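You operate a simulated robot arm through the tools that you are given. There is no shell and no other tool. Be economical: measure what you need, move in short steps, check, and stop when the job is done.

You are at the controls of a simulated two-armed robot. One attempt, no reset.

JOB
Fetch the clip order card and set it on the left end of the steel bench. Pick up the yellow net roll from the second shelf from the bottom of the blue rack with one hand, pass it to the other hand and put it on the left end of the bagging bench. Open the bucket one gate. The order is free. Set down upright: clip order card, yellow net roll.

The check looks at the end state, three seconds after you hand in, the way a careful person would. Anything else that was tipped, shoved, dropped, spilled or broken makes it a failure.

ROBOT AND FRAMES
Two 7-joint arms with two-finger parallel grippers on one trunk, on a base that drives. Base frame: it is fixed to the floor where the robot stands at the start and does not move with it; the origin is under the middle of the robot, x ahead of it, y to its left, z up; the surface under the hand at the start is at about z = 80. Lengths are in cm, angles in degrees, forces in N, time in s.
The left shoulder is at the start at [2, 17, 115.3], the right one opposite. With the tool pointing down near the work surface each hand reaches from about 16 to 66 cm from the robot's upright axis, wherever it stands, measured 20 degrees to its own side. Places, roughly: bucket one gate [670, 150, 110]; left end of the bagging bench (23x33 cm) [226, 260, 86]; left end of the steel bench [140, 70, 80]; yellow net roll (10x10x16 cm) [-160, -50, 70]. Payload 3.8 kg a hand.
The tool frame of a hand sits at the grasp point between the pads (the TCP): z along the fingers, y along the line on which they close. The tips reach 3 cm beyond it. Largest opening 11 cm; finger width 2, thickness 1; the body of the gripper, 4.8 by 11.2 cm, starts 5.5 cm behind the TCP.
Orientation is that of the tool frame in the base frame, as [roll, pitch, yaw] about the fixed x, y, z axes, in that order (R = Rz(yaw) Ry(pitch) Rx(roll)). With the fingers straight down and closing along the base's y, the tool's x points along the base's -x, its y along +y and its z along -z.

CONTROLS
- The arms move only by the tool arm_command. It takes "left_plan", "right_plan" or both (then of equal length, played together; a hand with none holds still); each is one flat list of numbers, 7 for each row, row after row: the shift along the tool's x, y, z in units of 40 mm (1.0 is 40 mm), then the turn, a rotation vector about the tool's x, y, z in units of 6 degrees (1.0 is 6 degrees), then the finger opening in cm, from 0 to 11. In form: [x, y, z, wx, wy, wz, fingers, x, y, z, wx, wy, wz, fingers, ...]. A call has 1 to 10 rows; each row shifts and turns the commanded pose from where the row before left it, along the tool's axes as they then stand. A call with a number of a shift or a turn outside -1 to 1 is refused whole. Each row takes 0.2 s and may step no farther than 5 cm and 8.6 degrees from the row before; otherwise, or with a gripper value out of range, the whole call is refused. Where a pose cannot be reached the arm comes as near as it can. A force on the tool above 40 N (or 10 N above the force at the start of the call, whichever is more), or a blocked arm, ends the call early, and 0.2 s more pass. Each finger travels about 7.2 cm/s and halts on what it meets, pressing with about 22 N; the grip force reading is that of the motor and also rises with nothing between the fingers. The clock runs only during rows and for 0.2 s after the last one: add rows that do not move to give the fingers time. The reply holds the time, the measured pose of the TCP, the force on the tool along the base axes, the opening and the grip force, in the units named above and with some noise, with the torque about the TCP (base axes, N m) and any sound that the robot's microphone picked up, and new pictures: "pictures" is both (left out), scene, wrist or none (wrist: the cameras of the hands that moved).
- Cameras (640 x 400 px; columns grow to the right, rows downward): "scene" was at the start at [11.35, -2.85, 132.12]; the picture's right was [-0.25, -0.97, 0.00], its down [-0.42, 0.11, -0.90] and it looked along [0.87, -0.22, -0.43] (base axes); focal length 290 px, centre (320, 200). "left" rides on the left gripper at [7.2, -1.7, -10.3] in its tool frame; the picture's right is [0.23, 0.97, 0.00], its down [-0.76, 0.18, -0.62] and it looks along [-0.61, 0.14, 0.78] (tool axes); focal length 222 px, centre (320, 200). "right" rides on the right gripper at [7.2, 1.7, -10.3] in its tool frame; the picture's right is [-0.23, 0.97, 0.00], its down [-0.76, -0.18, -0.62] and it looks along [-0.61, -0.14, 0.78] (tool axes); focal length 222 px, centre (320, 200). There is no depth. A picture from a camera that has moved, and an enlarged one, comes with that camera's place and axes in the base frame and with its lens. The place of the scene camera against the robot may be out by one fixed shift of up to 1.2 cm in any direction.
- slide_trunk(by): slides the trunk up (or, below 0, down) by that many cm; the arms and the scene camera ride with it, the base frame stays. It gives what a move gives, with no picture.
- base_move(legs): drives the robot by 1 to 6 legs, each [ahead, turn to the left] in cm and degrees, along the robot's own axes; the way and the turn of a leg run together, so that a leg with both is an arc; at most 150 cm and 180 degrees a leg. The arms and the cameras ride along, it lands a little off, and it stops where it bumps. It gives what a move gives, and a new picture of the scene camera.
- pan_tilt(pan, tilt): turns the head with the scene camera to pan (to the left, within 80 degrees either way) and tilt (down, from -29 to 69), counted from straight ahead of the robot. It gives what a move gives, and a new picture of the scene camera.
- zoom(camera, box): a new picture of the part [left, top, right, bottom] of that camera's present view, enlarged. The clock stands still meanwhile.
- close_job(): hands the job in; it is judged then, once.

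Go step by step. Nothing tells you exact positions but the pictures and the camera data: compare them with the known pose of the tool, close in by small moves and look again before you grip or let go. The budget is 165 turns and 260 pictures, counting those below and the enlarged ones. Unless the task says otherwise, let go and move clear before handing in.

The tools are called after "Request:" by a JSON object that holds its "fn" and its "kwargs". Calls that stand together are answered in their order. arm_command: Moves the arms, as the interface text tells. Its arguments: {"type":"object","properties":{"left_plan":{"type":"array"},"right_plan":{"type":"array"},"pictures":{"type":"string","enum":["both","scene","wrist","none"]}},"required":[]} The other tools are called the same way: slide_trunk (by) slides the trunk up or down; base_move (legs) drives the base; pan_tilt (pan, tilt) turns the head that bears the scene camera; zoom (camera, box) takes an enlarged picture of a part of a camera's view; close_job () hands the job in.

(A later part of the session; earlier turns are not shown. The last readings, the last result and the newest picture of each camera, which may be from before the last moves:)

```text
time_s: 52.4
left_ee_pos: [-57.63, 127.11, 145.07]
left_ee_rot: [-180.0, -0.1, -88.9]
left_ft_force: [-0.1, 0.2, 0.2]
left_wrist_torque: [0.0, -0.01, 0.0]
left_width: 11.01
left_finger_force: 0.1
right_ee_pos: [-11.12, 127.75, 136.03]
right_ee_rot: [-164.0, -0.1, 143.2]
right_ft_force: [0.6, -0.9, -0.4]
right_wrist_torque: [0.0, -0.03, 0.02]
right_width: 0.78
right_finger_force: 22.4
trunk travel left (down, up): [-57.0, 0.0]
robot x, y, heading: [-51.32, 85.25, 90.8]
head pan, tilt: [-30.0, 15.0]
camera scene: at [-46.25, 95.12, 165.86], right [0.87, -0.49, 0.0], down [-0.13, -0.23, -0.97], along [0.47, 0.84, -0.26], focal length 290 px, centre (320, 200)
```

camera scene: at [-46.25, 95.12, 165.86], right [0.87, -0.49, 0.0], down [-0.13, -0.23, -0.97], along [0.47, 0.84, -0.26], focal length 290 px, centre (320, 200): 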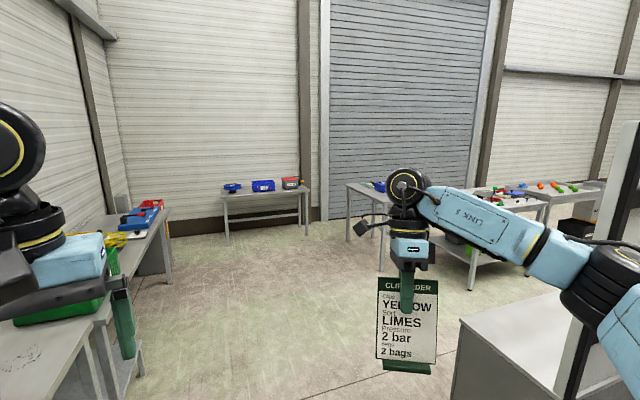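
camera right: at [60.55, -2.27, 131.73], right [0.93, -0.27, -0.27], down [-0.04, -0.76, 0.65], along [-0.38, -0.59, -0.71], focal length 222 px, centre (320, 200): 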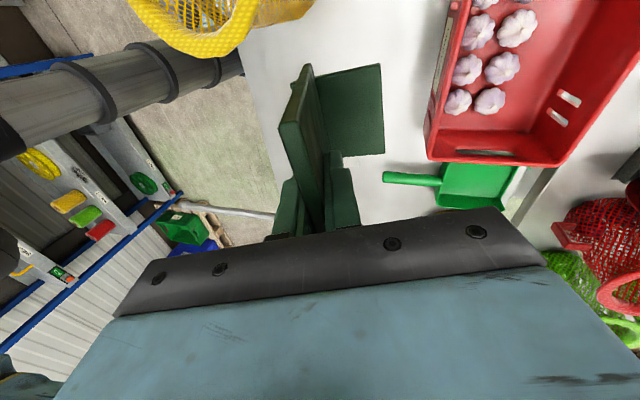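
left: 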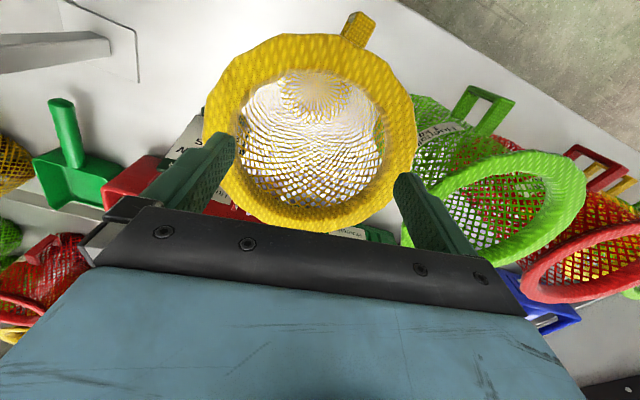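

A cabinet with a screen blocks the left side of the bench, and an orange basket stands near [145, 71]. The open floor is between the cabinet and the bagging bench (left end near [226, 260]). I drive around that way.

Request:
{"fn": "base_move", "kwargs": {"legs": [[112, 0], [0, -90], [140, 0]]}}

Request:
{"fn": "pan_tilt", "kwargs": {"pan": -35, "tilt": 20}}

Request:
{"fn": "pan_tilt", "kwargs": {"pan": 20, "tilt": 20}}

```text
time_s: 68.5
left_ee_pos: [128.44, 203.27, 145.11]
left_ee_rot: [180.0, -0.2, -179.7]
left_ft_force: [0.0, 0.5, 0.7]
left_wrist_torque: [0.0, 0.01, 0.0]
left_width: 10.99
left_finger_force: 0.1
right_ee_pos: [128.65, 156.56, 136.01]
right_ee_rot: [-164.1, -0.1, 52.6]
right_ft_force: [-0.4, -0.2, -1.0]
right_wrist_torque: [0.02, -0.02, -0.01]
right_width: 0.75
right_finger_force: 22.3
trunk travel left (down, up): [-57.0, 0.0]
robot x, y, heading: [86.6, 197.17, 0.0]
head pan, tilt: [-30.0, 15.0]
camera scene: at [97.34, 191.97, 165.86], right [-0.5, -0.87, 0.0], down [-0.22, 0.13, -0.97], along [0.84, -0.48, -0.26], focal length 290 px, centre (320, 200)
```

scene: 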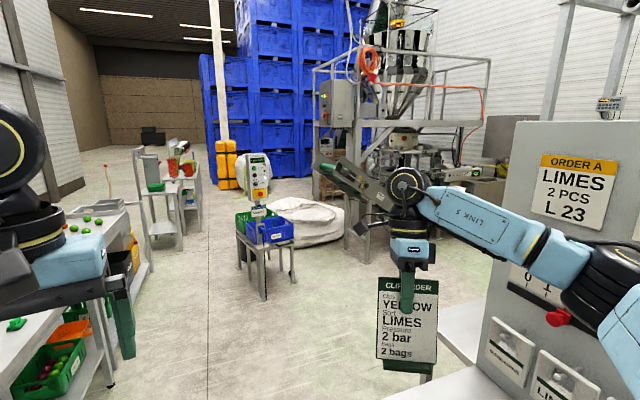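

```text
time_s: 69.2
left_ee_pos: [128.5, 203.17, 145.05]
left_ee_rot: [180.0, -0.1, -179.6]
left_ft_force: [0.6, -0.5, -1.3]
left_wrist_torque: [0.01, -0.01, 0.03]
left_width: 11.0
left_finger_force: 0.1
right_ee_pos: [128.62, 156.73, 136.01]
right_ee_rot: [-164.1, -0.2, 52.6]
right_ft_force: [0.2, -0.1, -1.1]
right_wrist_torque: [-0.02, 0.0, -0.02]
right_width: 0.77
right_finger_force: 22.3
trunk travel left (down, up): [-57.0, 0.0]
robot x, y, heading: [87.14, 197.07, -0.1]
head pan, tilt: [-35.0, 20.0]
camera scene: at [96.91, 191.3, 165.04], right [-0.57, -0.82, 0.0], down [-0.28, 0.2, -0.94], along [0.77, -0.54, -0.34], focal length 290 px, centre (320, 200)
```

scene: 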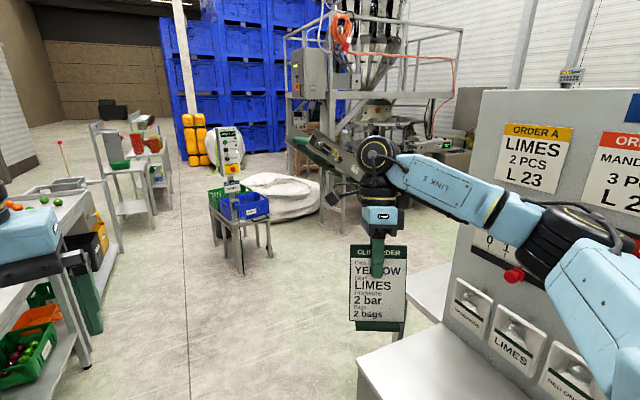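

```text
time_s: 70.4
left_ee_pos: [128.42, 203.3, 145.08]
left_ee_rot: [180.0, -0.1, -179.6]
left_ft_force: [-0.6, -0.3, 0.6]
left_wrist_torque: [0.02, 0.01, -0.02]
left_width: 11.0
left_finger_force: 0.1
right_ee_pos: [128.74, 156.65, 136.03]
right_ee_rot: [-164.1, -0.1, 52.5]
right_ft_force: [0.2, -0.1, -1.1]
right_wrist_torque: [0.0, 0.01, 0.01]
right_width: 0.76
right_finger_force: 21.6
trunk travel left (down, up): [-57.0, 0.0]
robot x, y, heading: [87.03, 197.1, -0.2]
head pan, tilt: [20.0, 20.0]
camera scene: at [98.02, 199.82, 165.04], right [0.34, -0.94, 0.0], down [-0.32, -0.12, -0.94], along [0.88, 0.32, -0.34], focal length 290 px, centre (320, 200)
```

scene: 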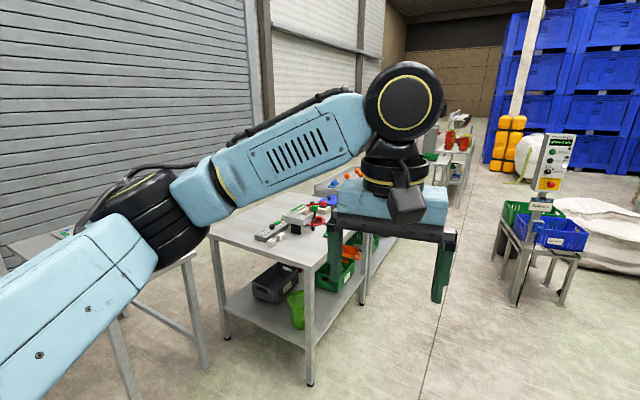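

The screen is an order board. I drive on past it and turn to face the bench's left end from the far side.

Request:
{"fn": "base_move", "kwargs": {"legs": [[118, 0], [0, -120]]}}

Request:
{"fn": "pan_tilt", "kwargs": {"pan": 0, "tilt": 25}}

```text
time_s: 81.5
left_ee_pos: [190.46, 158.06, 145.0]
left_ee_rot: [180.0, -0.1, 60.7]
left_ft_force: [-0.3, -0.7, -1.3]
left_wrist_torque: [0.0, 0.0, 0.01]
left_width: 11.0
left_finger_force: 0.0
right_ee_pos: [149.94, 181.24, 136.09]
right_ee_rot: [-164.1, -0.2, -67.2]
right_ft_force: [0.4, 0.2, -1.5]
right_wrist_torque: [0.0, 0.02, 0.02]
right_width: 0.75
right_finger_force: 21.9
trunk travel left (down, up): [-57.0, 0.0]
robot x, y, heading: [206.04, 197.15, -119.9]
head pan, tilt: [20.0, 20.0]
camera scene: at [203.65, 185.66, 165.04], right [-0.99, 0.17, 0.0], down [0.06, 0.34, -0.94], along [-0.16, -0.93, -0.34], focal length 290 px, centre (320, 200)
```

scene: 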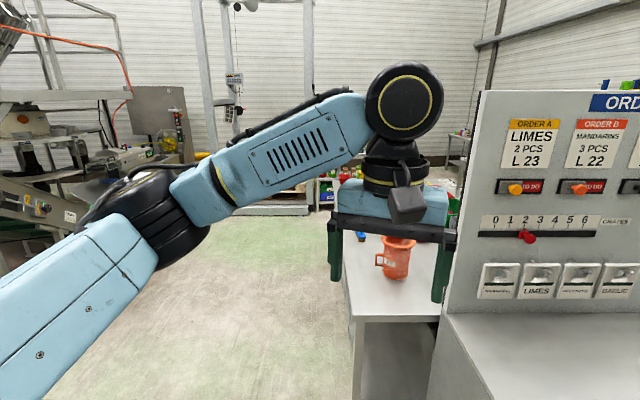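

```text
time_s: 82.3
left_ee_pos: [190.61, 158.14, 145.1]
left_ee_rot: [179.9, -0.1, 60.6]
left_ft_force: [-0.1, 0.6, -0.7]
left_wrist_torque: [0.01, 0.01, 0.0]
left_width: 11.01
left_finger_force: 0.0
right_ee_pos: [150.0, 181.15, 136.1]
right_ee_rot: [-164.2, -0.1, -67.2]
right_ft_force: [-0.2, -0.5, -0.6]
right_wrist_torque: [-0.04, 0.03, -0.01]
right_width: 0.78
right_finger_force: 22.4
trunk travel left (down, up): [-57.0, 0.0]
robot x, y, heading: [205.81, 197.39, -119.7]
head pan, tilt: [0.0, 25.0]
camera scene: at [200.67, 186.85, 164.24], right [-0.87, 0.5, 0.0], down [0.21, 0.37, -0.91], along [-0.45, -0.79, -0.42], focal length 290 px, centre (320, 200)
```

scene: 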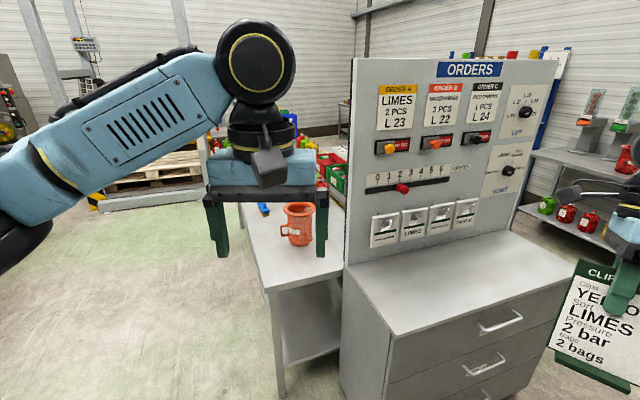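

The bench's left edge is at y≈98, its far edge at x≈172, with the orange basket at [147, 69]. I'll put the card at about [152, 86], between basket and edge, working from the far side facing -x.

Request:
{"fn": "base_move", "kwargs": {"legs": [[0, 33], [128, 0], [0, -93]]}}

Request:
{"fn": "pan_tilt", "kwargs": {"pan": 0, "tilt": 40}}

```text
time_s: 94.2
left_ee_pos: [170.45, 63.6, 145.07]
left_ee_rot: [180.0, 0.0, 1.0]
left_ft_force: [-0.6, 0.4, 0.0]
left_wrist_torque: [-0.04, -0.01, -0.03]
left_width: 10.99
left_finger_force: 0.0
right_ee_pos: [169.86, 110.25, 136.01]
right_ee_rot: [-164.1, -0.2, -126.8]
right_ft_force: [-0.1, 0.0, -0.9]
right_wrist_torque: [0.0, -0.01, -0.05]
right_width: 0.76
right_finger_force: 22.1
trunk travel left (down, up): [-57.0, 0.0]
robot x, y, heading: [211.86, 70.19, -179.3]
head pan, tilt: [0.0, 25.0]
camera scene: at [201.1, 69.37, 164.23], right [-0.01, 1.0, 0.0], down [0.42, 0.0, -0.91], along [-0.91, -0.01, -0.42], focal length 290 px, centre (320, 200)
```

scene: 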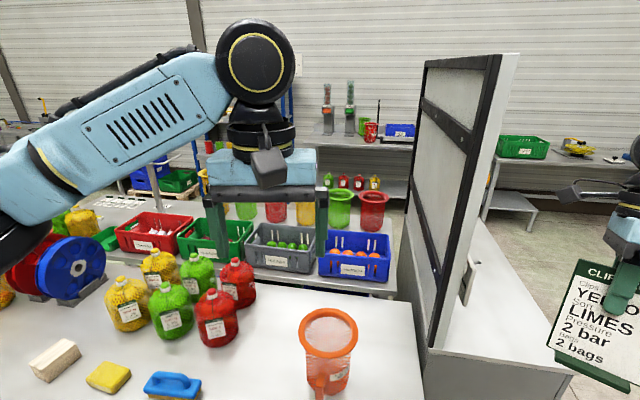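

```text
time_s: 95.0
left_ee_pos: [170.51, 63.56, 145.02]
left_ee_rot: [-180.0, -0.1, 1.0]
left_ft_force: [0.5, -0.2, 0.0]
left_wrist_torque: [-0.01, 0.01, -0.01]
left_width: 11.0
left_finger_force: 0.0
right_ee_pos: [169.78, 110.22, 136.07]
right_ee_rot: [-164.2, 0.0, -126.8]
right_ft_force: [-0.1, 0.1, -0.7]
right_wrist_torque: [0.01, 0.0, 0.04]
right_width: 0.75
right_finger_force: 22.1
trunk travel left (down, up): [-57.0, 0.0]
robot x, y, heading: [211.78, 70.04, -179.5]
head pan, tilt: [0.0, 40.0]
camera scene: at [201.81, 69.37, 161.91], right [-0.01, 1.0, 0.0], down [0.64, 0.01, -0.77], along [-0.77, -0.01, -0.64], focal length 290 px, centre (320, 200)
```

scene: 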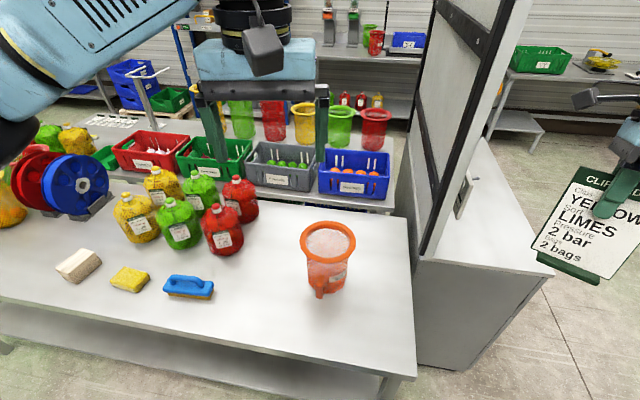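

The steel bench is in clear view and there's free space between basket and left edge. I square the card to the bench and bring it over.

Request:
{"fn": "base_move", "kwargs": {"legs": [[8, 0]]}}

Request:
{"fn": "arm_command", "kwargs": {"right_plan": [0, 0, 0, 0, -0.28, -0.983, 0, 0, 0, 0, 0, -0.28, -0.983, 0, 0, 0, 0, 0, -0.28, -0.983, 0, 0, 0, 0, 0, -0.28, -0.983, 0, 0, 0, 0, 0, -0.28, -0.983, 0, 0, 0, 0, 0, -0.28, -0.983, 0, 0.9, 0, 0, 0, 0, 0, 0, 0.9, 0, 0, 0, 0, 0, 0, 0.9, 0, 0, 0, 0, 0, 0, 0.9, 0, 0, 0, 0, 0, 0]}}

```text
time_s: 96.0
left_ee_pos: [162.47, 63.51, 144.88]
left_ee_rot: [180.0, -0.1, 1.0]
left_ft_force: [0.8, -0.4, -0.6]
left_wrist_torque: [-0.01, 0.0, 0.01]
left_width: 11.02
left_finger_force: 0.0
right_ee_pos: [161.77, 110.13, 136.05]
right_ee_rot: [-164.1, -0.2, -126.7]
right_ft_force: [-0.1, -0.6, -0.9]
right_wrist_torque: [0.04, -0.04, -0.01]
right_width: 0.76
right_finger_force: 22.2
trunk travel left (down, up): [-57.0, 0.0]
robot x, y, heading: [203.96, 70.24, -179.3]
head pan, tilt: [0.0, 40.0]
camera scene: at [193.77, 69.3, 161.9], right [-0.01, 1.0, 0.0], down [0.64, 0.01, -0.77], along [-0.77, -0.01, -0.64], focal length 290 px, centre (320, 200)
```

scene: 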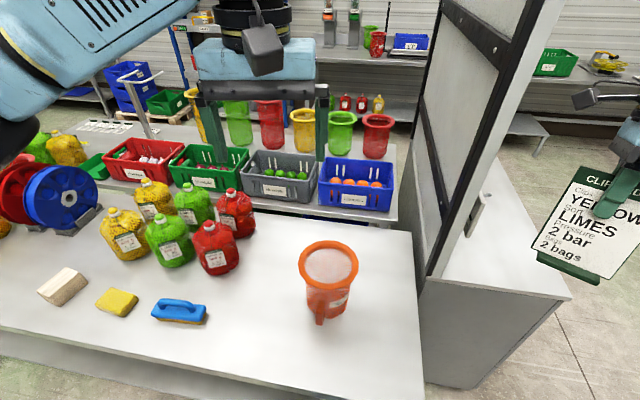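

```text
time_s: 98.2
left_ee_pos: [162.54, 63.36, 145.11]
left_ee_rot: [179.9, -0.1, 0.9]
left_ft_force: [-0.4, -0.9, 0.6]
left_wrist_torque: [0.03, -0.01, -0.02]
left_width: 11.01
left_finger_force: 0.0
right_ee_pos: [161.75, 95.49, 136.04]
right_ee_rot: [-164.2, -0.1, -90.0]
right_ft_force: [-0.2, -0.1, -0.7]
right_wrist_torque: [-0.01, 0.0, 0.0]
right_width: 0.77
right_finger_force: 22.0
trunk travel left (down, up): [-57.0, 0.0]
robot x, y, heading: [203.94, 69.83, -179.5]
head pan, tilt: [0.0, 40.0]
camera scene: at [193.73, 69.12, 161.9], right [-0.01, 1.0, 0.0], down [0.64, 0.01, -0.77], along [-0.77, -0.01, -0.64], focal length 290 px, centre (320, 200)
camera right: at [157.25, 88.4, 145.64], right [-0.94, 0.23, -0.27], down [0.0, 0.76, 0.65], along [0.35, 0.61, -0.71], focal length 222 px, centre (320, 200)
```

scene: 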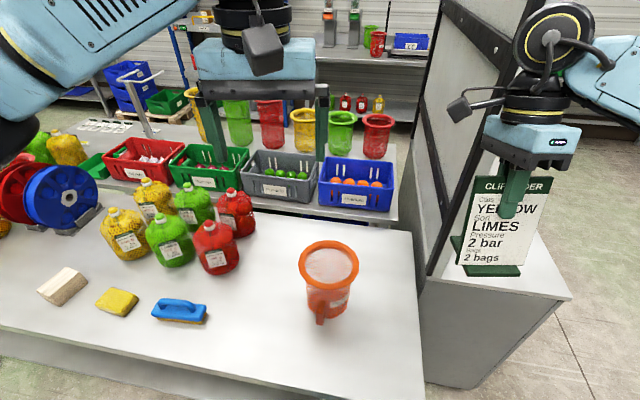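
right: 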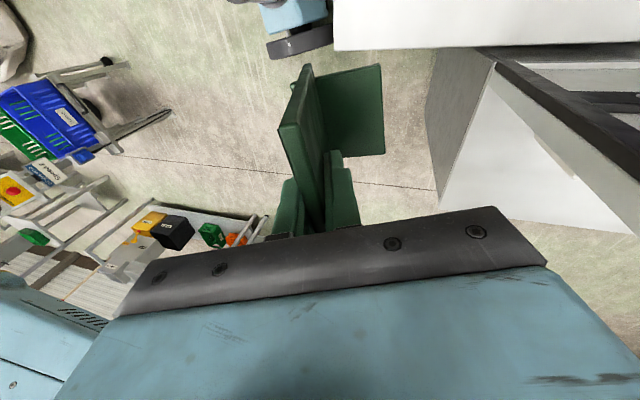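

To keep the wrist camera clear of the basket rim, I'll place the card turned about 30°, at roughly [150, 86]. I lower the trunk a bit, edge forward and move over the spot.

Request:
{"fn": "slide_trunk", "kwargs": {"by": -12}}

Request:
{"fn": "base_move", "kwargs": {"legs": [[4, 0]]}}

Request:
{"fn": "arm_command", "kwargs": {"right_plan": [0, 0, 0, 0, 0.274, 0.962, 0, 0, 0, 0, 0, 0.274, 0.962, 0, 0, 0, 0, 0, 0.274, 0.962, 0, 0, 0, 0, 0, 0.274, 0.962, 0, 0, 0, 0, 0, 0.274, 0.962, 0, 0.757, 0.118, -0.034, 0, 0, 0, 0, 0.757, 0.118, -0.034, 0, 0, 0, 0, 0.757, 0.118, -0.034, 0, 0, 0, 0, 0.757, 0.118, -0.034, 0, 0, 0, 0]}}

```text
time_s: 99.7
left_ee_pos: [162.52, 63.54, 132.94]
left_ee_rot: [180.0, 0.0, 0.9]
left_ft_force: [0.3, 0.0, 0.3]
left_wrist_torque: [0.01, 0.03, -0.02]
left_width: 10.99
left_finger_force: 0.2
right_ee_pos: [161.83, 95.65, 124.14]
right_ee_rot: [-164.2, -0.1, -90.0]
right_ft_force: [-0.9, 0.2, -1.2]
right_wrist_torque: [0.0, -0.02, 0.02]
right_width: 0.78
right_finger_force: 22.4
trunk travel left (down, up): [-45.0, 12.0]
robot x, y, heading: [203.64, 69.81, -179.4]
head pan, tilt: [0.0, 40.0]
```

```text
time_s: 100.6
left_ee_pos: [158.48, 63.49, 133.14]
left_ee_rot: [-180.0, -0.2, 0.9]
left_ft_force: [0.1, 0.4, 0.9]
left_wrist_torque: [-0.03, 0.01, 0.03]
left_width: 10.99
left_finger_force: 0.0
right_ee_pos: [157.91, 95.59, 124.07]
right_ee_rot: [-164.1, -0.1, -90.0]
right_ft_force: [-1.1, -0.4, -1.4]
right_wrist_torque: [-0.03, -0.04, 0.02]
right_width: 0.72
right_finger_force: 22.0
trunk travel left (down, up): [-45.0, 12.0]
robot x, y, heading: [200.06, 70.07, -179.3]
head pan, tilt: [0.0, 40.0]
camera scene: at [189.82, 69.25, 149.9], right [-0.01, 1.0, 0.0], down [0.64, 0.01, -0.77], along [-0.77, -0.01, -0.64], focal length 290 px, centre (320, 200)
```

scene: 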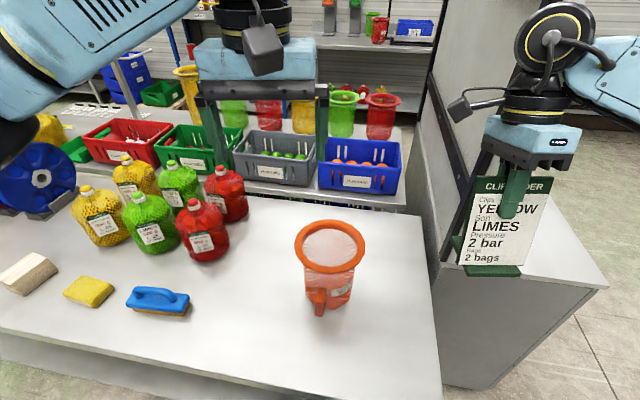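

```text
time_s: 102.6
left_ee_pos: [158.46, 63.34, 132.97]
left_ee_rot: [-180.0, -0.1, 1.1]
left_ft_force: [1.0, -0.6, 0.1]
left_wrist_torque: [-0.01, 0.0, 0.0]
left_width: 11.0
left_finger_force: 0.1
right_ee_pos: [150.14, 86.08, 124.11]
right_ee_rot: [-164.1, 0.0, -120.0]
right_ft_force: [-1.0, 0.2, -1.1]
right_wrist_torque: [0.0, 0.02, 0.04]
right_width: 0.76
right_finger_force: 21.8
trunk travel left (down, up): [-45.0, 12.0]
robot x, y, heading: [199.83, 69.93, -179.6]
head pan, tilt: [0.0, 40.0]
camera scene: at [189.81, 69.12, 149.9], right [-0.01, 1.0, 0.0], down [0.64, 0.01, -0.77], along [-0.77, -0.01, -0.64], focal length 290 px, centre (320, 200)
camera right: at [142.51, 82.08, 133.66], right [-0.7, 0.67, -0.27], down [0.38, 0.66, 0.65], along [0.61, 0.35, -0.71], focal length 222 px, centre (320, 200)
```

scene: 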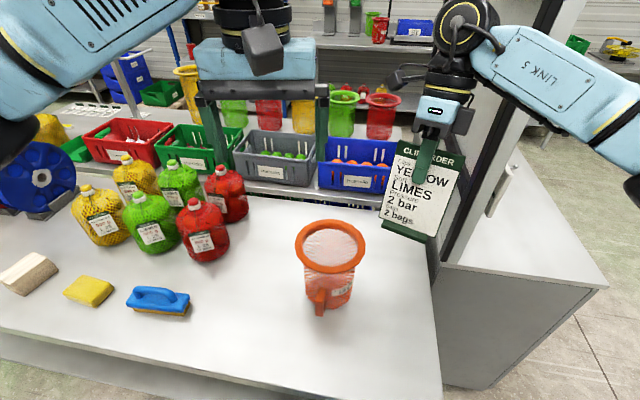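
right: 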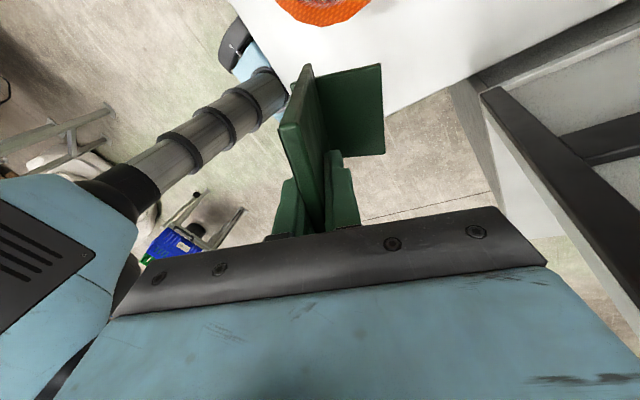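

Clearances to board and basket look fine. I shift 1.5 cm away from the basket and descend to about 4 cm above the bench.

Request:
{"fn": "arm_command", "kwargs": {"right_plan": [-0.325, 0.18, -0.05, 0, 0, 0, 0, 0, 0.274, 0.962, 0, 0, 0, 0, 0, 0.274, 0.962, 0, 0, 0, 0, 0, 0.274, 0.962, 0, 0, 0, 0, 0, 0.274, 0.962, 0, 0, 0, 0, 0, 0.274, 0.962, 0, 0, 0, 0, 0, 0.274, 0.962, 0, 0, 0, 0, 0, 0.274, 0.962, 0, 0, 0, 0]}}

```text
time_s: 104.4
left_ee_pos: [158.56, 63.45, 133.1]
left_ee_rot: [179.9, 0.0, 1.0]
left_ft_force: [0.2, -0.3, 0.1]
left_wrist_torque: [-0.01, 0.0, -0.05]
left_width: 11.0
left_finger_force: 0.0
right_ee_pos: [150.11, 87.65, 96.11]
right_ee_rot: [-164.1, -0.2, -120.0]
right_ft_force: [-0.8, 0.3, -0.4]
right_wrist_torque: [-0.01, 0.02, -0.02]
right_width: 0.78
right_finger_force: 21.9
trunk travel left (down, up): [-45.0, 12.0]
robot x, y, heading: [199.85, 69.78, -179.5]
head pan, tilt: [0.0, 40.0]
camera scene: at [189.85, 69.25, 149.9], right [-0.01, 1.0, 0.0], down [0.64, 0.01, -0.77], along [-0.77, -0.01, -0.64], focal length 290 px, centre (320, 200)
camera right: at [142.6, 83.78, 105.62], right [-0.7, 0.66, -0.27], down [0.38, 0.66, 0.65], along [0.61, 0.35, -0.71], focal length 222 px, centre (320, 200)
```

scene: 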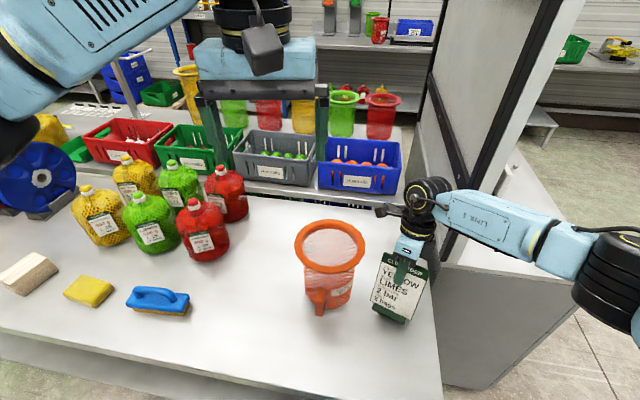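
right: 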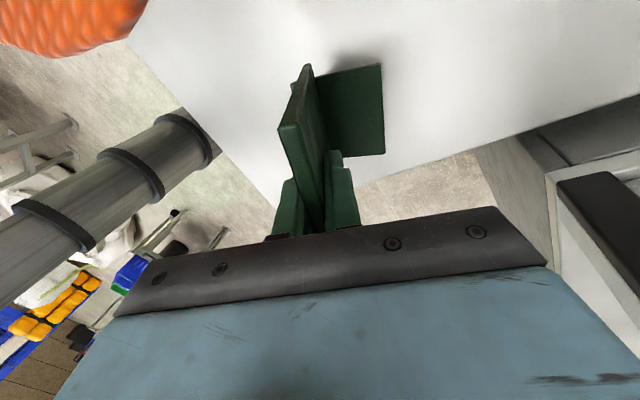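

Foot corner has about 5 cm to the bench edge. I lower the last 4 cm gently.

Request:
{"fn": "arm_command", "kwargs": {"right_plan": [0, 0.137, 0.481, 0, 0, 0, 0, 0, 0.082, 0.289, 0, 0, 0, 0, 0, 0.041, 0.144, 0, 0, 0, 0, 0, 0, 0, 0, 0, 0, 0], "pictures": "none"}}

```text
time_s: 105.4
left_ee_pos: [158.49, 63.46, 133.03]
left_ee_rot: [179.9, 0.0, 1.0]
left_ft_force: [0.6, 0.1, 0.2]
left_wrist_torque: [0.0, 0.02, 0.01]
left_width: 11.02
left_finger_force: 0.0
right_ee_pos: [150.08, 87.63, 92.28]
right_ee_rot: [-164.1, 0.0, -120.1]
right_ft_force: [-0.2, 0.2, -1.3]
right_wrist_torque: [-0.01, 0.01, 0.03]
right_width: 0.75
right_finger_force: 22.0
trunk travel left (down, up): [-45.0, 12.0]
robot x, y, heading: [199.92, 69.91, -179.3]
head pan, tilt: [0.0, 40.0]
```

Request:
{"fn": "arm_command", "kwargs": {"right_plan": [0, 0.014, 0.048, 0, 0, 0, 0, 0, 0.014, 0.048, 0, 0, 0, 0, 0, 0, 0, 0, 0, 0, 0]}}

```text
time_s: 106.2
left_ee_pos: [158.6, 63.42, 133.1]
left_ee_rot: [-180.0, 0.0, 1.0]
left_ft_force: [0.3, 0.3, 0.0]
left_wrist_torque: [-0.04, 0.01, 0.0]
left_width: 10.98
left_finger_force: 0.1
right_ee_pos: [150.03, 87.72, 92.04]
right_ee_rot: [-164.0, -0.1, -120.0]
right_ft_force: [-0.4, -0.5, 5.2]
right_wrist_torque: [0.32, -0.01, -0.01]
right_width: 0.79
right_finger_force: 22.2
trunk travel left (down, up): [-45.0, 12.0]
robot x, y, heading: [199.81, 70.01, -179.6]
head pan, tilt: [0.0, 40.0]
camera scene: at [189.93, 69.23, 149.91], right [-0.01, 1.0, 0.0], down [0.64, 0.01, -0.77], along [-0.77, -0.01, -0.64], focal length 290 px, centre (320, 200)
camera right: at [142.58, 83.69, 101.57], right [-0.7, 0.66, -0.27], down [0.38, 0.66, 0.65], along [0.61, 0.35, -0.72], focal length 222 px, centre (320, 200)
```

scene: 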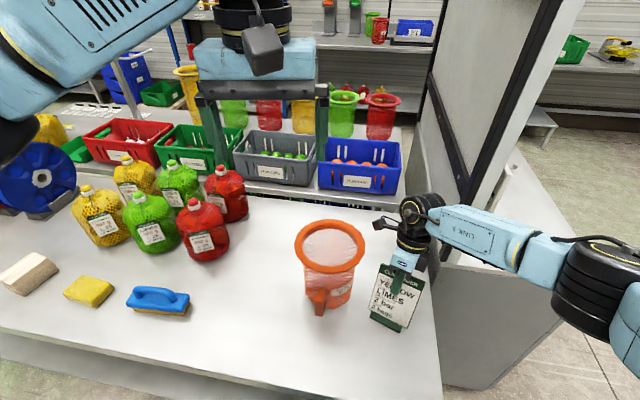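
right: 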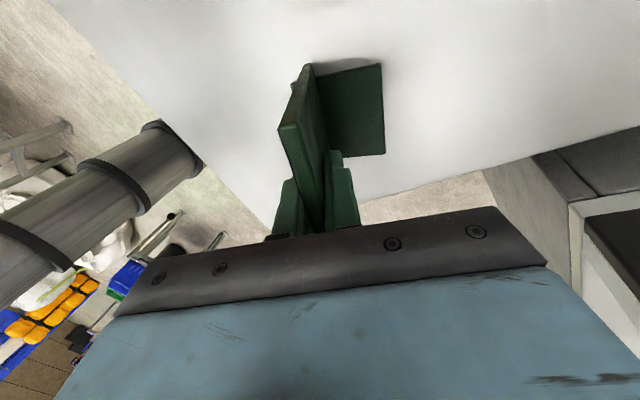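

The card touches the bench (5 N). I open to 4 cm and back off along the plate.

Request:
{"fn": "arm_command", "kwargs": {"right_plan": [0, 0, 0, 0, 0, 0, 1.5, 0, 0, 0, 0, 0, 0, 3, 0, 0, 0, 0, 0, 0, 4, 0, 0, -0.5, 0, 0, 0, 4, 0, 0, -0.8, 0, 0, 0, 4, 0, 0, -1, 0, 0, 0, 4]}}

```text
time_s: 107.6
left_ee_pos: [158.6, 63.47, 133.21]
left_ee_rot: [-179.9, 0.0, 1.0]
left_ft_force: [0.5, 0.1, -0.7]
left_wrist_torque: [0.0, 0.01, 0.03]
left_width: 10.97
left_finger_force: 0.2
right_ee_pos: [148.11, 88.92, 100.81]
right_ee_rot: [-164.1, -0.1, -120.1]
right_ft_force: [0.4, 0.3, -0.1]
right_wrist_torque: [-0.01, -0.03, 0.04]
right_width: 4.01
right_finger_force: 0.0
trunk travel left (down, up): [-45.0, 12.0]
robot x, y, heading: [199.92, 69.94, -179.4]
head pan, tilt: [0.0, 40.0]
camera scene: at [189.91, 69.25, 149.91], right [-0.01, 1.0, 0.0], down [0.64, 0.01, -0.77], along [-0.77, -0.01, -0.64], focal length 290 px, centre (320, 200)
camera right: at [140.49, 85.03, 110.39], right [-0.7, 0.66, -0.27], down [0.38, 0.66, 0.65], along [0.61, 0.35, -0.71], focal length 222 px, centre (320, 200)
```

scene: 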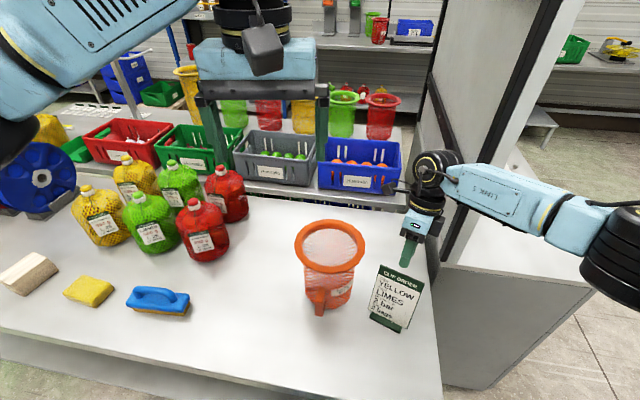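
right: 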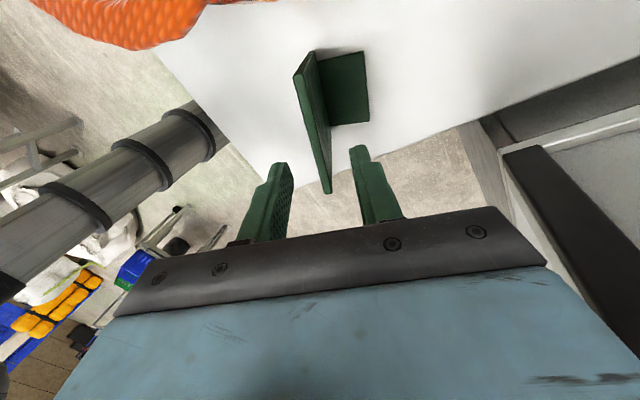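

The card stands on its own. I lift the hand clear, then back the base away and look toward the bucket gate at x≈670.

Request:
{"fn": "arm_command", "kwargs": {"right_plan": [0, -0.274, -0.962, 0, 0, 0, 4, 0, -0.274, -0.962, 0, 0, 0, 4, 0, -0.274, -0.962, 0, 0, 0, 4, 0, -0.274, -0.962, 0, 0, 0, 4, 0, -0.274, -0.962, 0, 0, 0, 4, 0, -0.274, -0.962, 0, 0, 0, 4, 0, -0.274, -0.962, 0, 0, 0, 4], "pictures": "none"}}

Request:
{"fn": "base_move", "kwargs": {"legs": [[-45, 0]]}}

```text
time_s: 109.2
left_ee_pos: [158.68, 63.39, 132.98]
left_ee_rot: [179.9, 0.1, 1.0]
left_ft_force: [-0.2, -0.2, 0.7]
left_wrist_torque: [0.01, -0.03, -0.03]
left_width: 11.03
left_finger_force: 0.0
right_ee_pos: [148.08, 88.84, 128.92]
right_ee_rot: [-164.2, -0.1, -119.9]
right_ft_force: [0.0, 0.4, 0.8]
right_wrist_torque: [-0.01, 0.01, -0.01]
right_width: 4.0
right_finger_force: 0.0
trunk travel left (down, up): [-45.0, 12.0]
robot x, y, heading: [200.51, 70.01, -178.9]
head pan, tilt: [0.0, 40.0]
```

```text
time_s: 111.9
left_ee_pos: [203.58, 63.9, 133.07]
left_ee_rot: [180.0, 0.1, 1.0]
left_ft_force: [-0.1, -0.4, 1.1]
left_wrist_torque: [-0.01, 0.03, -0.02]
left_width: 10.99
left_finger_force: 0.1
right_ee_pos: [192.98, 89.23, 128.83]
right_ee_rot: [-164.2, 0.0, -119.9]
right_ft_force: [0.7, -0.6, -1.5]
right_wrist_torque: [-0.01, 0.04, 0.01]
right_width: 3.99
right_finger_force: 0.2
trunk travel left (down, up): [-45.0, 12.0]
robot x, y, heading: [245.2, 70.62, -179.4]
head pan, tilt: [0.0, 40.0]
camera scene: at [234.82, 69.69, 149.9], right [-0.01, 1.0, 0.0], down [0.64, 0.01, -0.77], along [-0.77, -0.01, -0.64], focal length 290 px, centre (320, 200)
```

scene: 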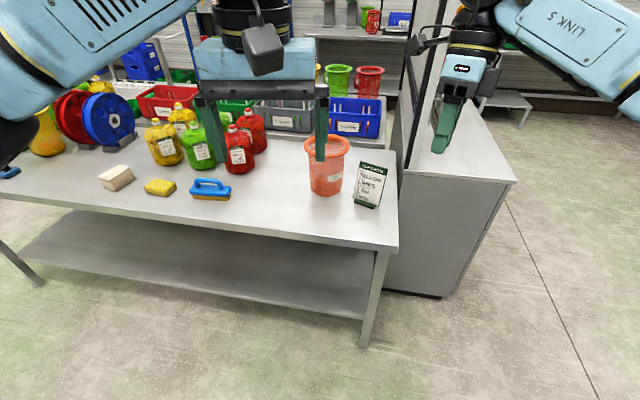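

Card is standing well on the bench. I turn via +y, drive to y≈150 and face +x to find the gate.

Request:
{"fn": "base_move", "kwargs": {"legs": [[0, -90], [85, 0], [0, -90]]}}

Request:
{"fn": "arm_command", "kwargs": {"right_plan": [0, 0, 0, -0.89, 0, 0, 4, 0, 0, 0, -0.89, 0, 0, 4, 0, 0, 0, -0.89, 0, 0, 4], "pictures": "none"}}

Request:
{"fn": "pan_tilt", "kwargs": {"pan": -3, "tilt": 10}}

```text
time_s: 124.1
left_ee_pos: [286.73, 161.86, 132.97]
left_ee_rot: [180.0, -0.1, -179.9]
left_ft_force: [-0.4, -0.4, -0.4]
left_wrist_torque: [0.0, -0.01, 0.02]
left_width: 10.97
left_finger_force: 0.0
right_ee_pos: [296.99, 136.38, 128.89]
right_ee_rot: [-164.1, -0.1, 59.1]
right_ft_force: [0.0, -0.4, 0.1]
right_wrist_torque: [0.0, 0.03, -0.05]
right_width: 3.99
right_finger_force: 0.0
trunk travel left (down, up): [-45.0, 12.0]
robot x, y, heading: [245.21, 156.11, -0.5]
head pan, tilt: [0.0, 40.0]
camera scene: at [256.09, 155.41, 149.9], right [0.0, -1.0, 0.0], down [-0.64, 0.0, -0.77], along [0.77, 0.0, -0.64], focal length 290 px, centre (320, 200)
```

scene: 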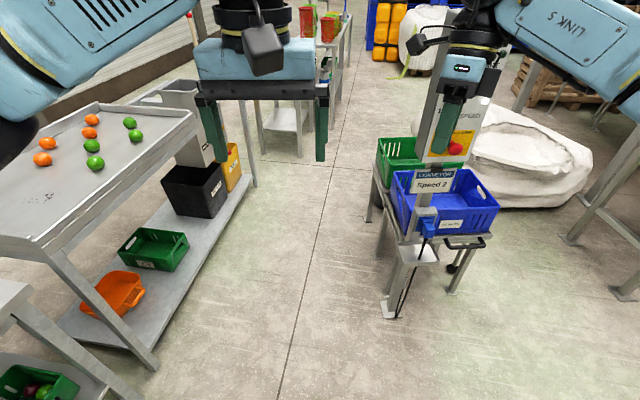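

```text
time_s: 124.9
left_ee_pos: [286.8, 161.91, 133.12]
left_ee_rot: [179.9, -0.1, -179.8]
left_ft_force: [0.1, -0.2, 0.1]
left_wrist_torque: [0.04, 0.01, 0.0]
left_width: 11.0
left_finger_force: 0.1
right_ee_pos: [296.92, 136.36, 128.86]
right_ee_rot: [179.7, -0.2, 59.1]
right_ft_force: [0.2, -1.0, -0.1]
right_wrist_torque: [-0.02, -0.01, 0.03]
right_width: 4.02
right_finger_force: 0.0
trunk travel left (down, up): [-45.0, 12.0]
robot x, y, heading: [245.03, 155.87, -0.3]
head pan, tilt: [0.0, 40.0]
```

```text
time_s: 125.9
left_ee_pos: [286.84, 162.03, 133.08]
left_ee_rot: [179.9, -0.1, -179.8]
left_ft_force: [0.3, 0.1, 0.1]
left_wrist_torque: [0.03, 0.03, -0.02]
left_width: 10.99
left_finger_force: 0.1
right_ee_pos: [297.04, 136.42, 128.92]
right_ee_rot: [179.9, -0.1, 59.2]
right_ft_force: [-1.0, -0.4, 0.2]
right_wrist_torque: [0.01, 0.01, -0.01]
right_width: 3.99
right_finger_force: 0.0
trunk travel left (down, up): [-45.0, 12.0]
robot x, y, heading: [244.94, 155.98, -0.3]
head pan, tilt: [-3.0, 10.0]
camera scene: at [256.87, 154.94, 154.66], right [-0.06, -1.0, 0.0], down [-0.17, 0.01, -0.98], along [0.98, -0.06, -0.17], focal length 290 px, centre (320, 200)
```

scene: 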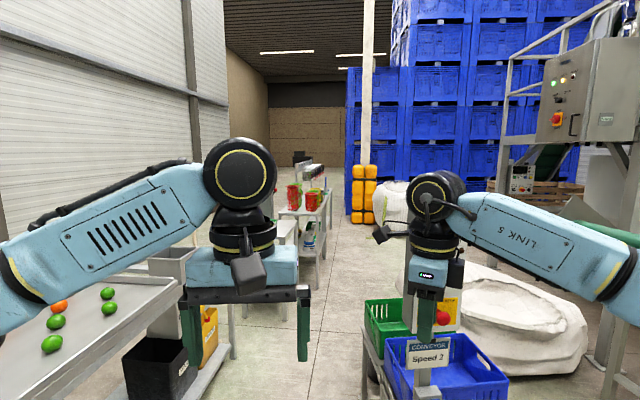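

The gate should be near pixel (306, 182) – the small bench with red hoppers far down the aisle. I zoom.

Request:
{"fn": "zoom", "kwargs": {"camera": "scene", "box": [250, 140, 380, 270]}}

Request:
{"fn": "pan_tilt", "kwargs": {"pan": 45, "tilt": 25}}

```text
3.08 times, centred on (315, 205) of scene
camera zoom: at [256.87, 154.94, 154.66], right [-0.06, -1.0, 0.0], down [-0.17, 0.01, -0.98], along [0.98, -0.06, -0.17], focal length 891 px, centre (335, 185)
```

zoom: 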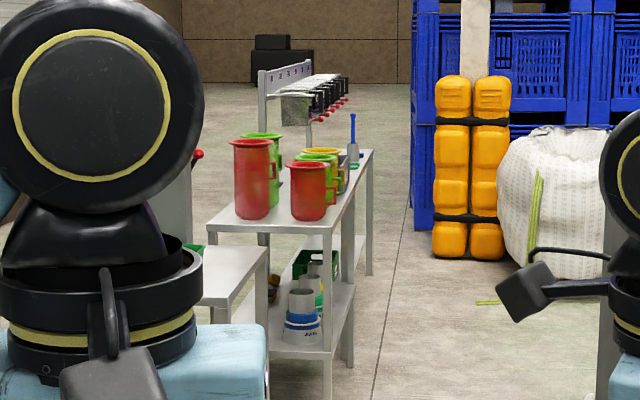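

```text
time_s: 127.0
left_ee_pos: [286.92, 161.89, 133.17]
left_ee_rot: [-179.9, -0.1, -179.8]
left_ft_force: [0.4, 0.9, 0.2]
left_wrist_torque: [-0.03, 0.03, 0.02]
left_width: 11.0
left_finger_force: 0.1
right_ee_pos: [297.04, 136.37, 128.85]
right_ee_rot: [179.9, -0.1, 59.2]
right_ft_force: [-0.6, 0.1, -0.4]
right_wrist_torque: [0.0, -0.03, -0.02]
right_width: 4.01
right_finger_force: 0.1
trunk travel left (down, up): [-45.0, 12.0]
robot x, y, heading: [244.74, 155.98, -0.3]
head pan, tilt: [45.0, 25.0]
camera scene: at [254.14, 161.95, 152.24], right [0.7, -0.71, 0.0], down [-0.3, -0.3, -0.91], along [0.64, 0.64, -0.42], focal length 290 px, centre (320, 200)
```

scene: 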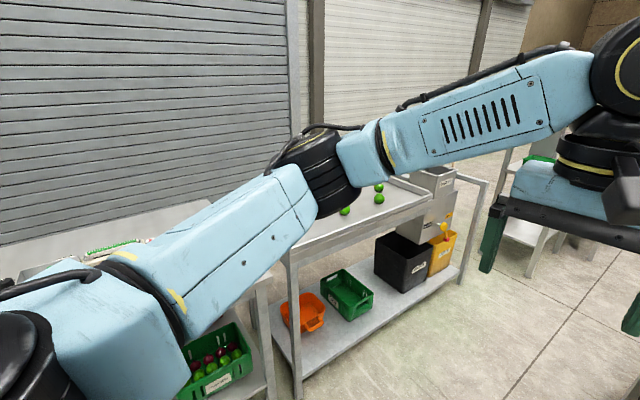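

Beyond the red-basket bench is a numbered row of black hoppers with red knobs, facing the right-hand aisle. I drive there: past the kiosk, then into the aisle right of the benches.

Request:
{"fn": "base_move", "kwargs": {"legs": [[0, 10], [100, 0], [0, -10], [80, 0], [0, -40], [105, 0]]}}

Request:
{"fn": "pan_tilt", "kwargs": {"pan": 45, "tilt": 15}}

```text
time_s: 144.4
left_ee_pos: [539.25, 81.09, 133.04]
left_ee_rot: [179.9, 0.0, 139.9]
left_ft_force: [-0.7, 0.1, -0.3]
left_wrist_torque: [0.0, 0.02, 0.02]
left_width: 10.99
left_finger_force: 0.0
right_ee_pos: [530.36, 55.03, 128.84]
right_ee_rot: [179.9, 0.0, 18.9]
right_ft_force: [1.2, 0.2, 0.3]
right_wrist_torque: [-0.01, -0.02, 0.0]
right_width: 3.97
right_finger_force: 0.1
trunk travel left (down, up): [-45.0, 12.0]
robot x, y, heading: [503.54, 103.6, -40.7]
head pan, tilt: [45.0, 25.0]
camera scene: at [514.68, 102.4, 152.23], right [0.08, -1.0, 0.0], down [-0.42, -0.03, -0.91], along [0.9, 0.07, -0.42], focal length 290 px, centre (320, 200)
```

scene: 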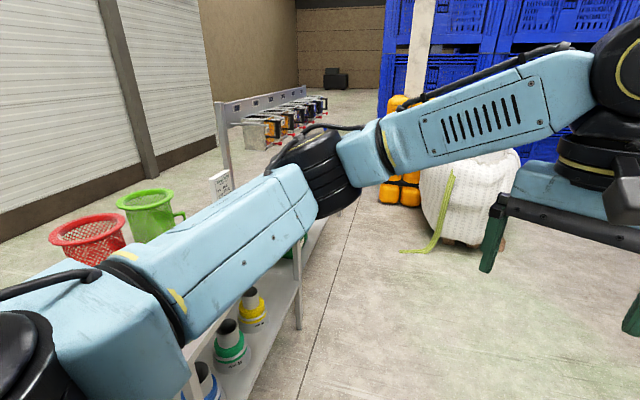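

```text
time_s: 145.1
left_ee_pos: [539.08, 81.17, 132.93]
left_ee_rot: [-180.0, -0.1, 139.9]
left_ft_force: [0.4, 0.3, -0.4]
left_wrist_torque: [-0.02, 0.0, 0.0]
left_width: 10.97
left_finger_force: 0.0
right_ee_pos: [530.33, 55.14, 128.74]
right_ee_rot: [179.8, -0.2, 18.8]
right_ft_force: [0.1, 0.5, -0.3]
right_wrist_torque: [-0.02, 0.03, -0.02]
right_width: 3.99
right_finger_force: 0.0
trunk travel left (down, up): [-45.0, 12.0]
robot x, y, heading: [503.48, 103.69, -40.6]
head pan, tilt: [45.0, 15.0]
camera scene: at [514.8, 102.42, 153.85], right [0.08, -1.0, 0.0], down [-0.26, -0.02, -0.97], along [0.96, 0.07, -0.26], focal length 290 px, centre (320, 200)
```

scene: 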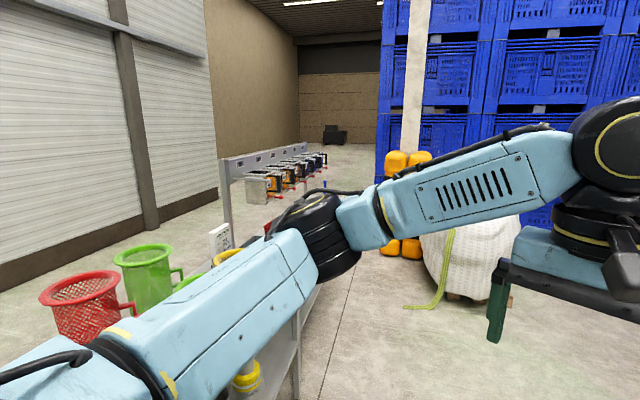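

The hopper row with a numbered rail lies ahead on the left. I move on along the aisle and look at it.

Request:
{"fn": "base_move", "kwargs": {"legs": [[15, 0], [0, 35], [60, 0]]}}

Request:
{"fn": "pan_tilt", "kwargs": {"pan": 50, "tilt": 15}}

```text
time_s: 146.3
left_ee_pos: [547.21, 73.71, 133.02]
left_ee_rot: [-180.0, -0.3, 139.0]
left_ft_force: [0.7, 0.5, 0.2]
left_wrist_torque: [0.04, 0.01, 0.01]
left_width: 10.98
left_finger_force: 0.1
right_ee_pos: [537.97, 47.81, 128.76]
right_ee_rot: [-180.0, -0.1, 17.7]
right_ft_force: [0.3, 0.3, 0.0]
right_wrist_torque: [0.02, 0.06, 0.0]
right_width: 3.97
right_finger_force: 0.1
trunk travel left (down, up): [-45.0, 12.0]
robot x, y, heading: [512.0, 96.73, -41.8]
head pan, tilt: [45.0, 15.0]
stopped in leg 1: the robot was blocked; the commanded pose is now the measured one
camera scene: at [523.46, 95.35, 153.83], right [0.06, -1.0, 0.0], down [-0.26, -0.01, -0.97], along [0.96, 0.06, -0.26], focal length 290 px, centre (320, 200)
```

scene: 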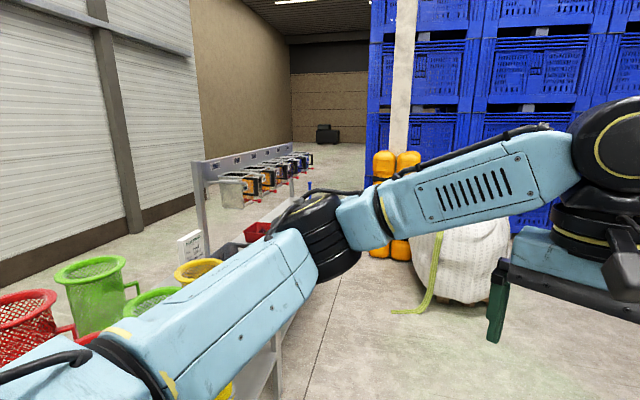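

```text
time_s: 147.0
left_ee_pos: [546.96, 73.87, 133.13]
left_ee_rot: [179.9, -0.1, 138.9]
left_ft_force: [0.6, 0.7, 0.0]
left_wrist_torque: [0.0, -0.02, 0.03]
left_width: 10.99
left_finger_force: 0.0
right_ee_pos: [537.66, 48.03, 128.89]
right_ee_rot: [179.7, -0.2, 17.7]
right_ft_force: [-1.1, -0.7, -0.5]
right_wrist_torque: [0.01, 0.02, 0.01]
right_width: 4.0
right_finger_force: 0.0
trunk travel left (down, up): [-45.0, 12.0]
robot x, y, heading: [511.51, 97.25, -41.6]
head pan, tilt: [50.0, 15.0]
camera scene: at [523.02, 96.46, 153.87], right [0.14, -0.99, 0.0], down [-0.26, -0.04, -0.97], along [0.96, 0.14, -0.26], focal length 290 px, centre (320, 200)
```

scene: 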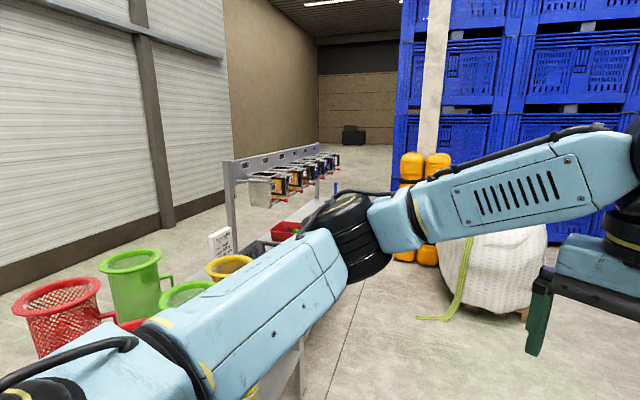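

Something blocked the base. I look ahead and down to see what it is.

Request:
{"fn": "pan_tilt", "kwargs": {"pan": 0, "tilt": 45}}

Request:
{"fn": "pan_tilt", "kwargs": {"pan": -40, "tilt": 40}}

```text
time_s: 148.2
left_ee_pos: [547.08, 73.81, 133.04]
left_ee_rot: [180.0, -0.1, 138.8]
left_ft_force: [0.0, 0.0, -0.5]
left_wrist_torque: [0.0, -0.02, -0.02]
left_width: 10.99
left_finger_force: 0.1
right_ee_pos: [537.82, 47.94, 128.9]
right_ee_rot: [179.9, -0.1, 17.8]
right_ft_force: [0.3, 0.7, -0.5]
right_wrist_torque: [0.03, -0.02, 0.02]
right_width: 4.0
right_finger_force: 0.0
trunk travel left (down, up): [-45.0, 12.0]
robot x, y, heading: [511.99, 96.86, -41.8]
head pan, tilt: [0.0, 45.0]
camera scene: at [519.94, 89.62, 149.18], right [-0.67, -0.75, 0.0], down [-0.53, 0.47, -0.71], along [0.53, -0.47, -0.71], focal length 290 px, centre (320, 200)
```

scene: 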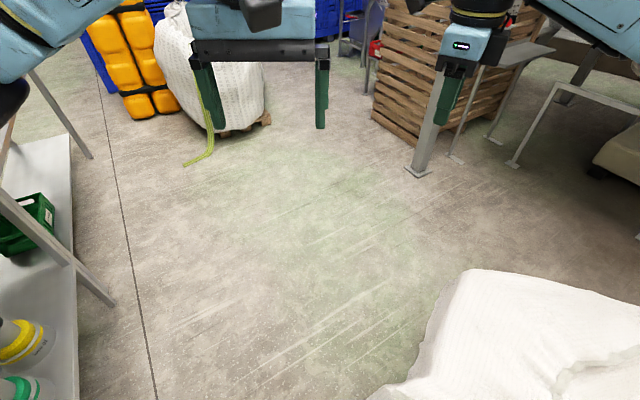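

```text
time_s: 149.3
left_ee_pos: [547.19, 73.91, 133.15]
left_ee_rot: [-179.9, -0.1, 138.8]
left_ft_force: [0.0, -0.2, -0.1]
left_wrist_torque: [0.0, 0.01, 0.02]
left_width: 11.01
left_finger_force: 0.1
right_ee_pos: [537.73, 47.95, 128.86]
right_ee_rot: [179.9, -0.1, 17.8]
right_ft_force: [-0.6, 0.2, -0.1]
right_wrist_torque: [-0.03, -0.02, 0.01]
right_width: 4.01
right_finger_force: 0.1
trunk travel left (down, up): [-45.0, 12.0]
robot x, y, heading: [511.79, 96.75, -41.6]
head pan, tilt: [-40.0, 40.0]
camera scene: at [515.09, 86.62, 149.9], right [-0.99, -0.14, 0.0], down [-0.09, 0.64, -0.77], along [0.11, -0.76, -0.64], focal length 290 px, centre (320, 200)
```

scene: 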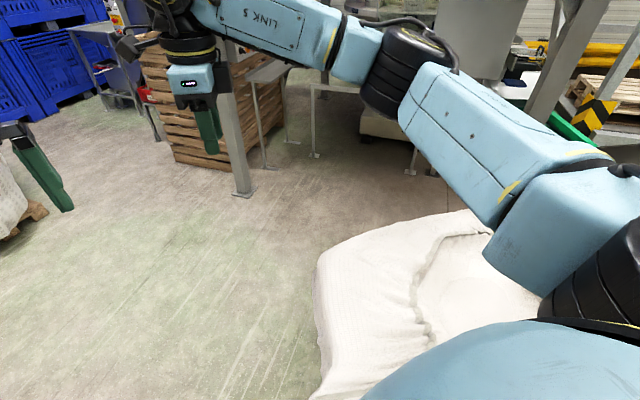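

It was the soft white sack on the right. I back off a little, turn away from it and continue along the aisle.

Request:
{"fn": "base_move", "kwargs": {"legs": [[-4, 0], [0, 38], [60, 0]]}}

Request:
{"fn": "pan_tilt", "kwargs": {"pan": 35, "tilt": 15}}

```text
time_s: 154.9
left_ee_pos: [610.45, 99.07, 133.1]
left_ee_rot: [-180.0, -0.1, 176.9]
left_ft_force: [-0.1, 0.0, -0.7]
left_wrist_torque: [-0.04, 0.0, 0.0]
left_width: 11.03
left_finger_force: 0.1
right_ee_pos: [619.12, 72.88, 128.78]
right_ee_rot: [179.9, -0.1, 55.9]
right_ft_force: [0.6, -0.1, -0.4]
right_wrist_torque: [0.0, 0.03, 0.0]
right_width: 4.0
right_finger_force: 0.1
trunk travel left (down, up): [-45.0, 12.0]
robot x, y, heading: [568.41, 95.81, -3.9]
head pan, tilt: [-40.0, 40.0]
camera scene: at [577.1, 89.08, 149.9], right [-0.69, -0.72, 0.0], down [-0.46, 0.44, -0.77], along [0.55, -0.53, -0.64], focal length 290 px, centre (320, 200)
```

scene: 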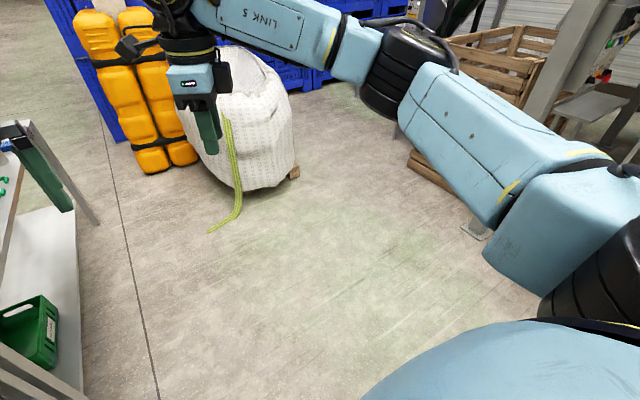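

```text
time_s: 156.4
left_ee_pos: [610.36, 98.96, 133.16]
left_ee_rot: [179.9, 0.0, 176.9]
left_ft_force: [1.1, 0.9, -0.1]
left_wrist_torque: [0.0, 0.0, -0.01]
left_width: 10.99
left_finger_force: 0.1
right_ee_pos: [619.05, 72.96, 128.74]
right_ee_rot: [179.9, 0.0, 55.9]
right_ft_force: [0.9, -0.2, 0.0]
right_wrist_torque: [0.03, -0.01, 0.06]
right_width: 4.02
right_finger_force: 0.1
trunk travel left (down, up): [-45.0, 12.0]
robot x, y, heading: [568.49, 95.66, -3.9]
head pan, tilt: [35.0, 15.0]
camera scene: at [578.93, 99.8, 153.86], right [0.52, -0.85, 0.0], down [-0.22, -0.13, -0.97], along [0.83, 0.5, -0.26], focal length 290 px, centre (320, 200)
```

scene: 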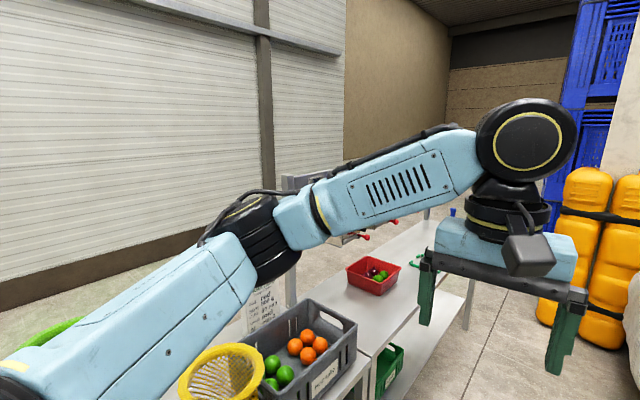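

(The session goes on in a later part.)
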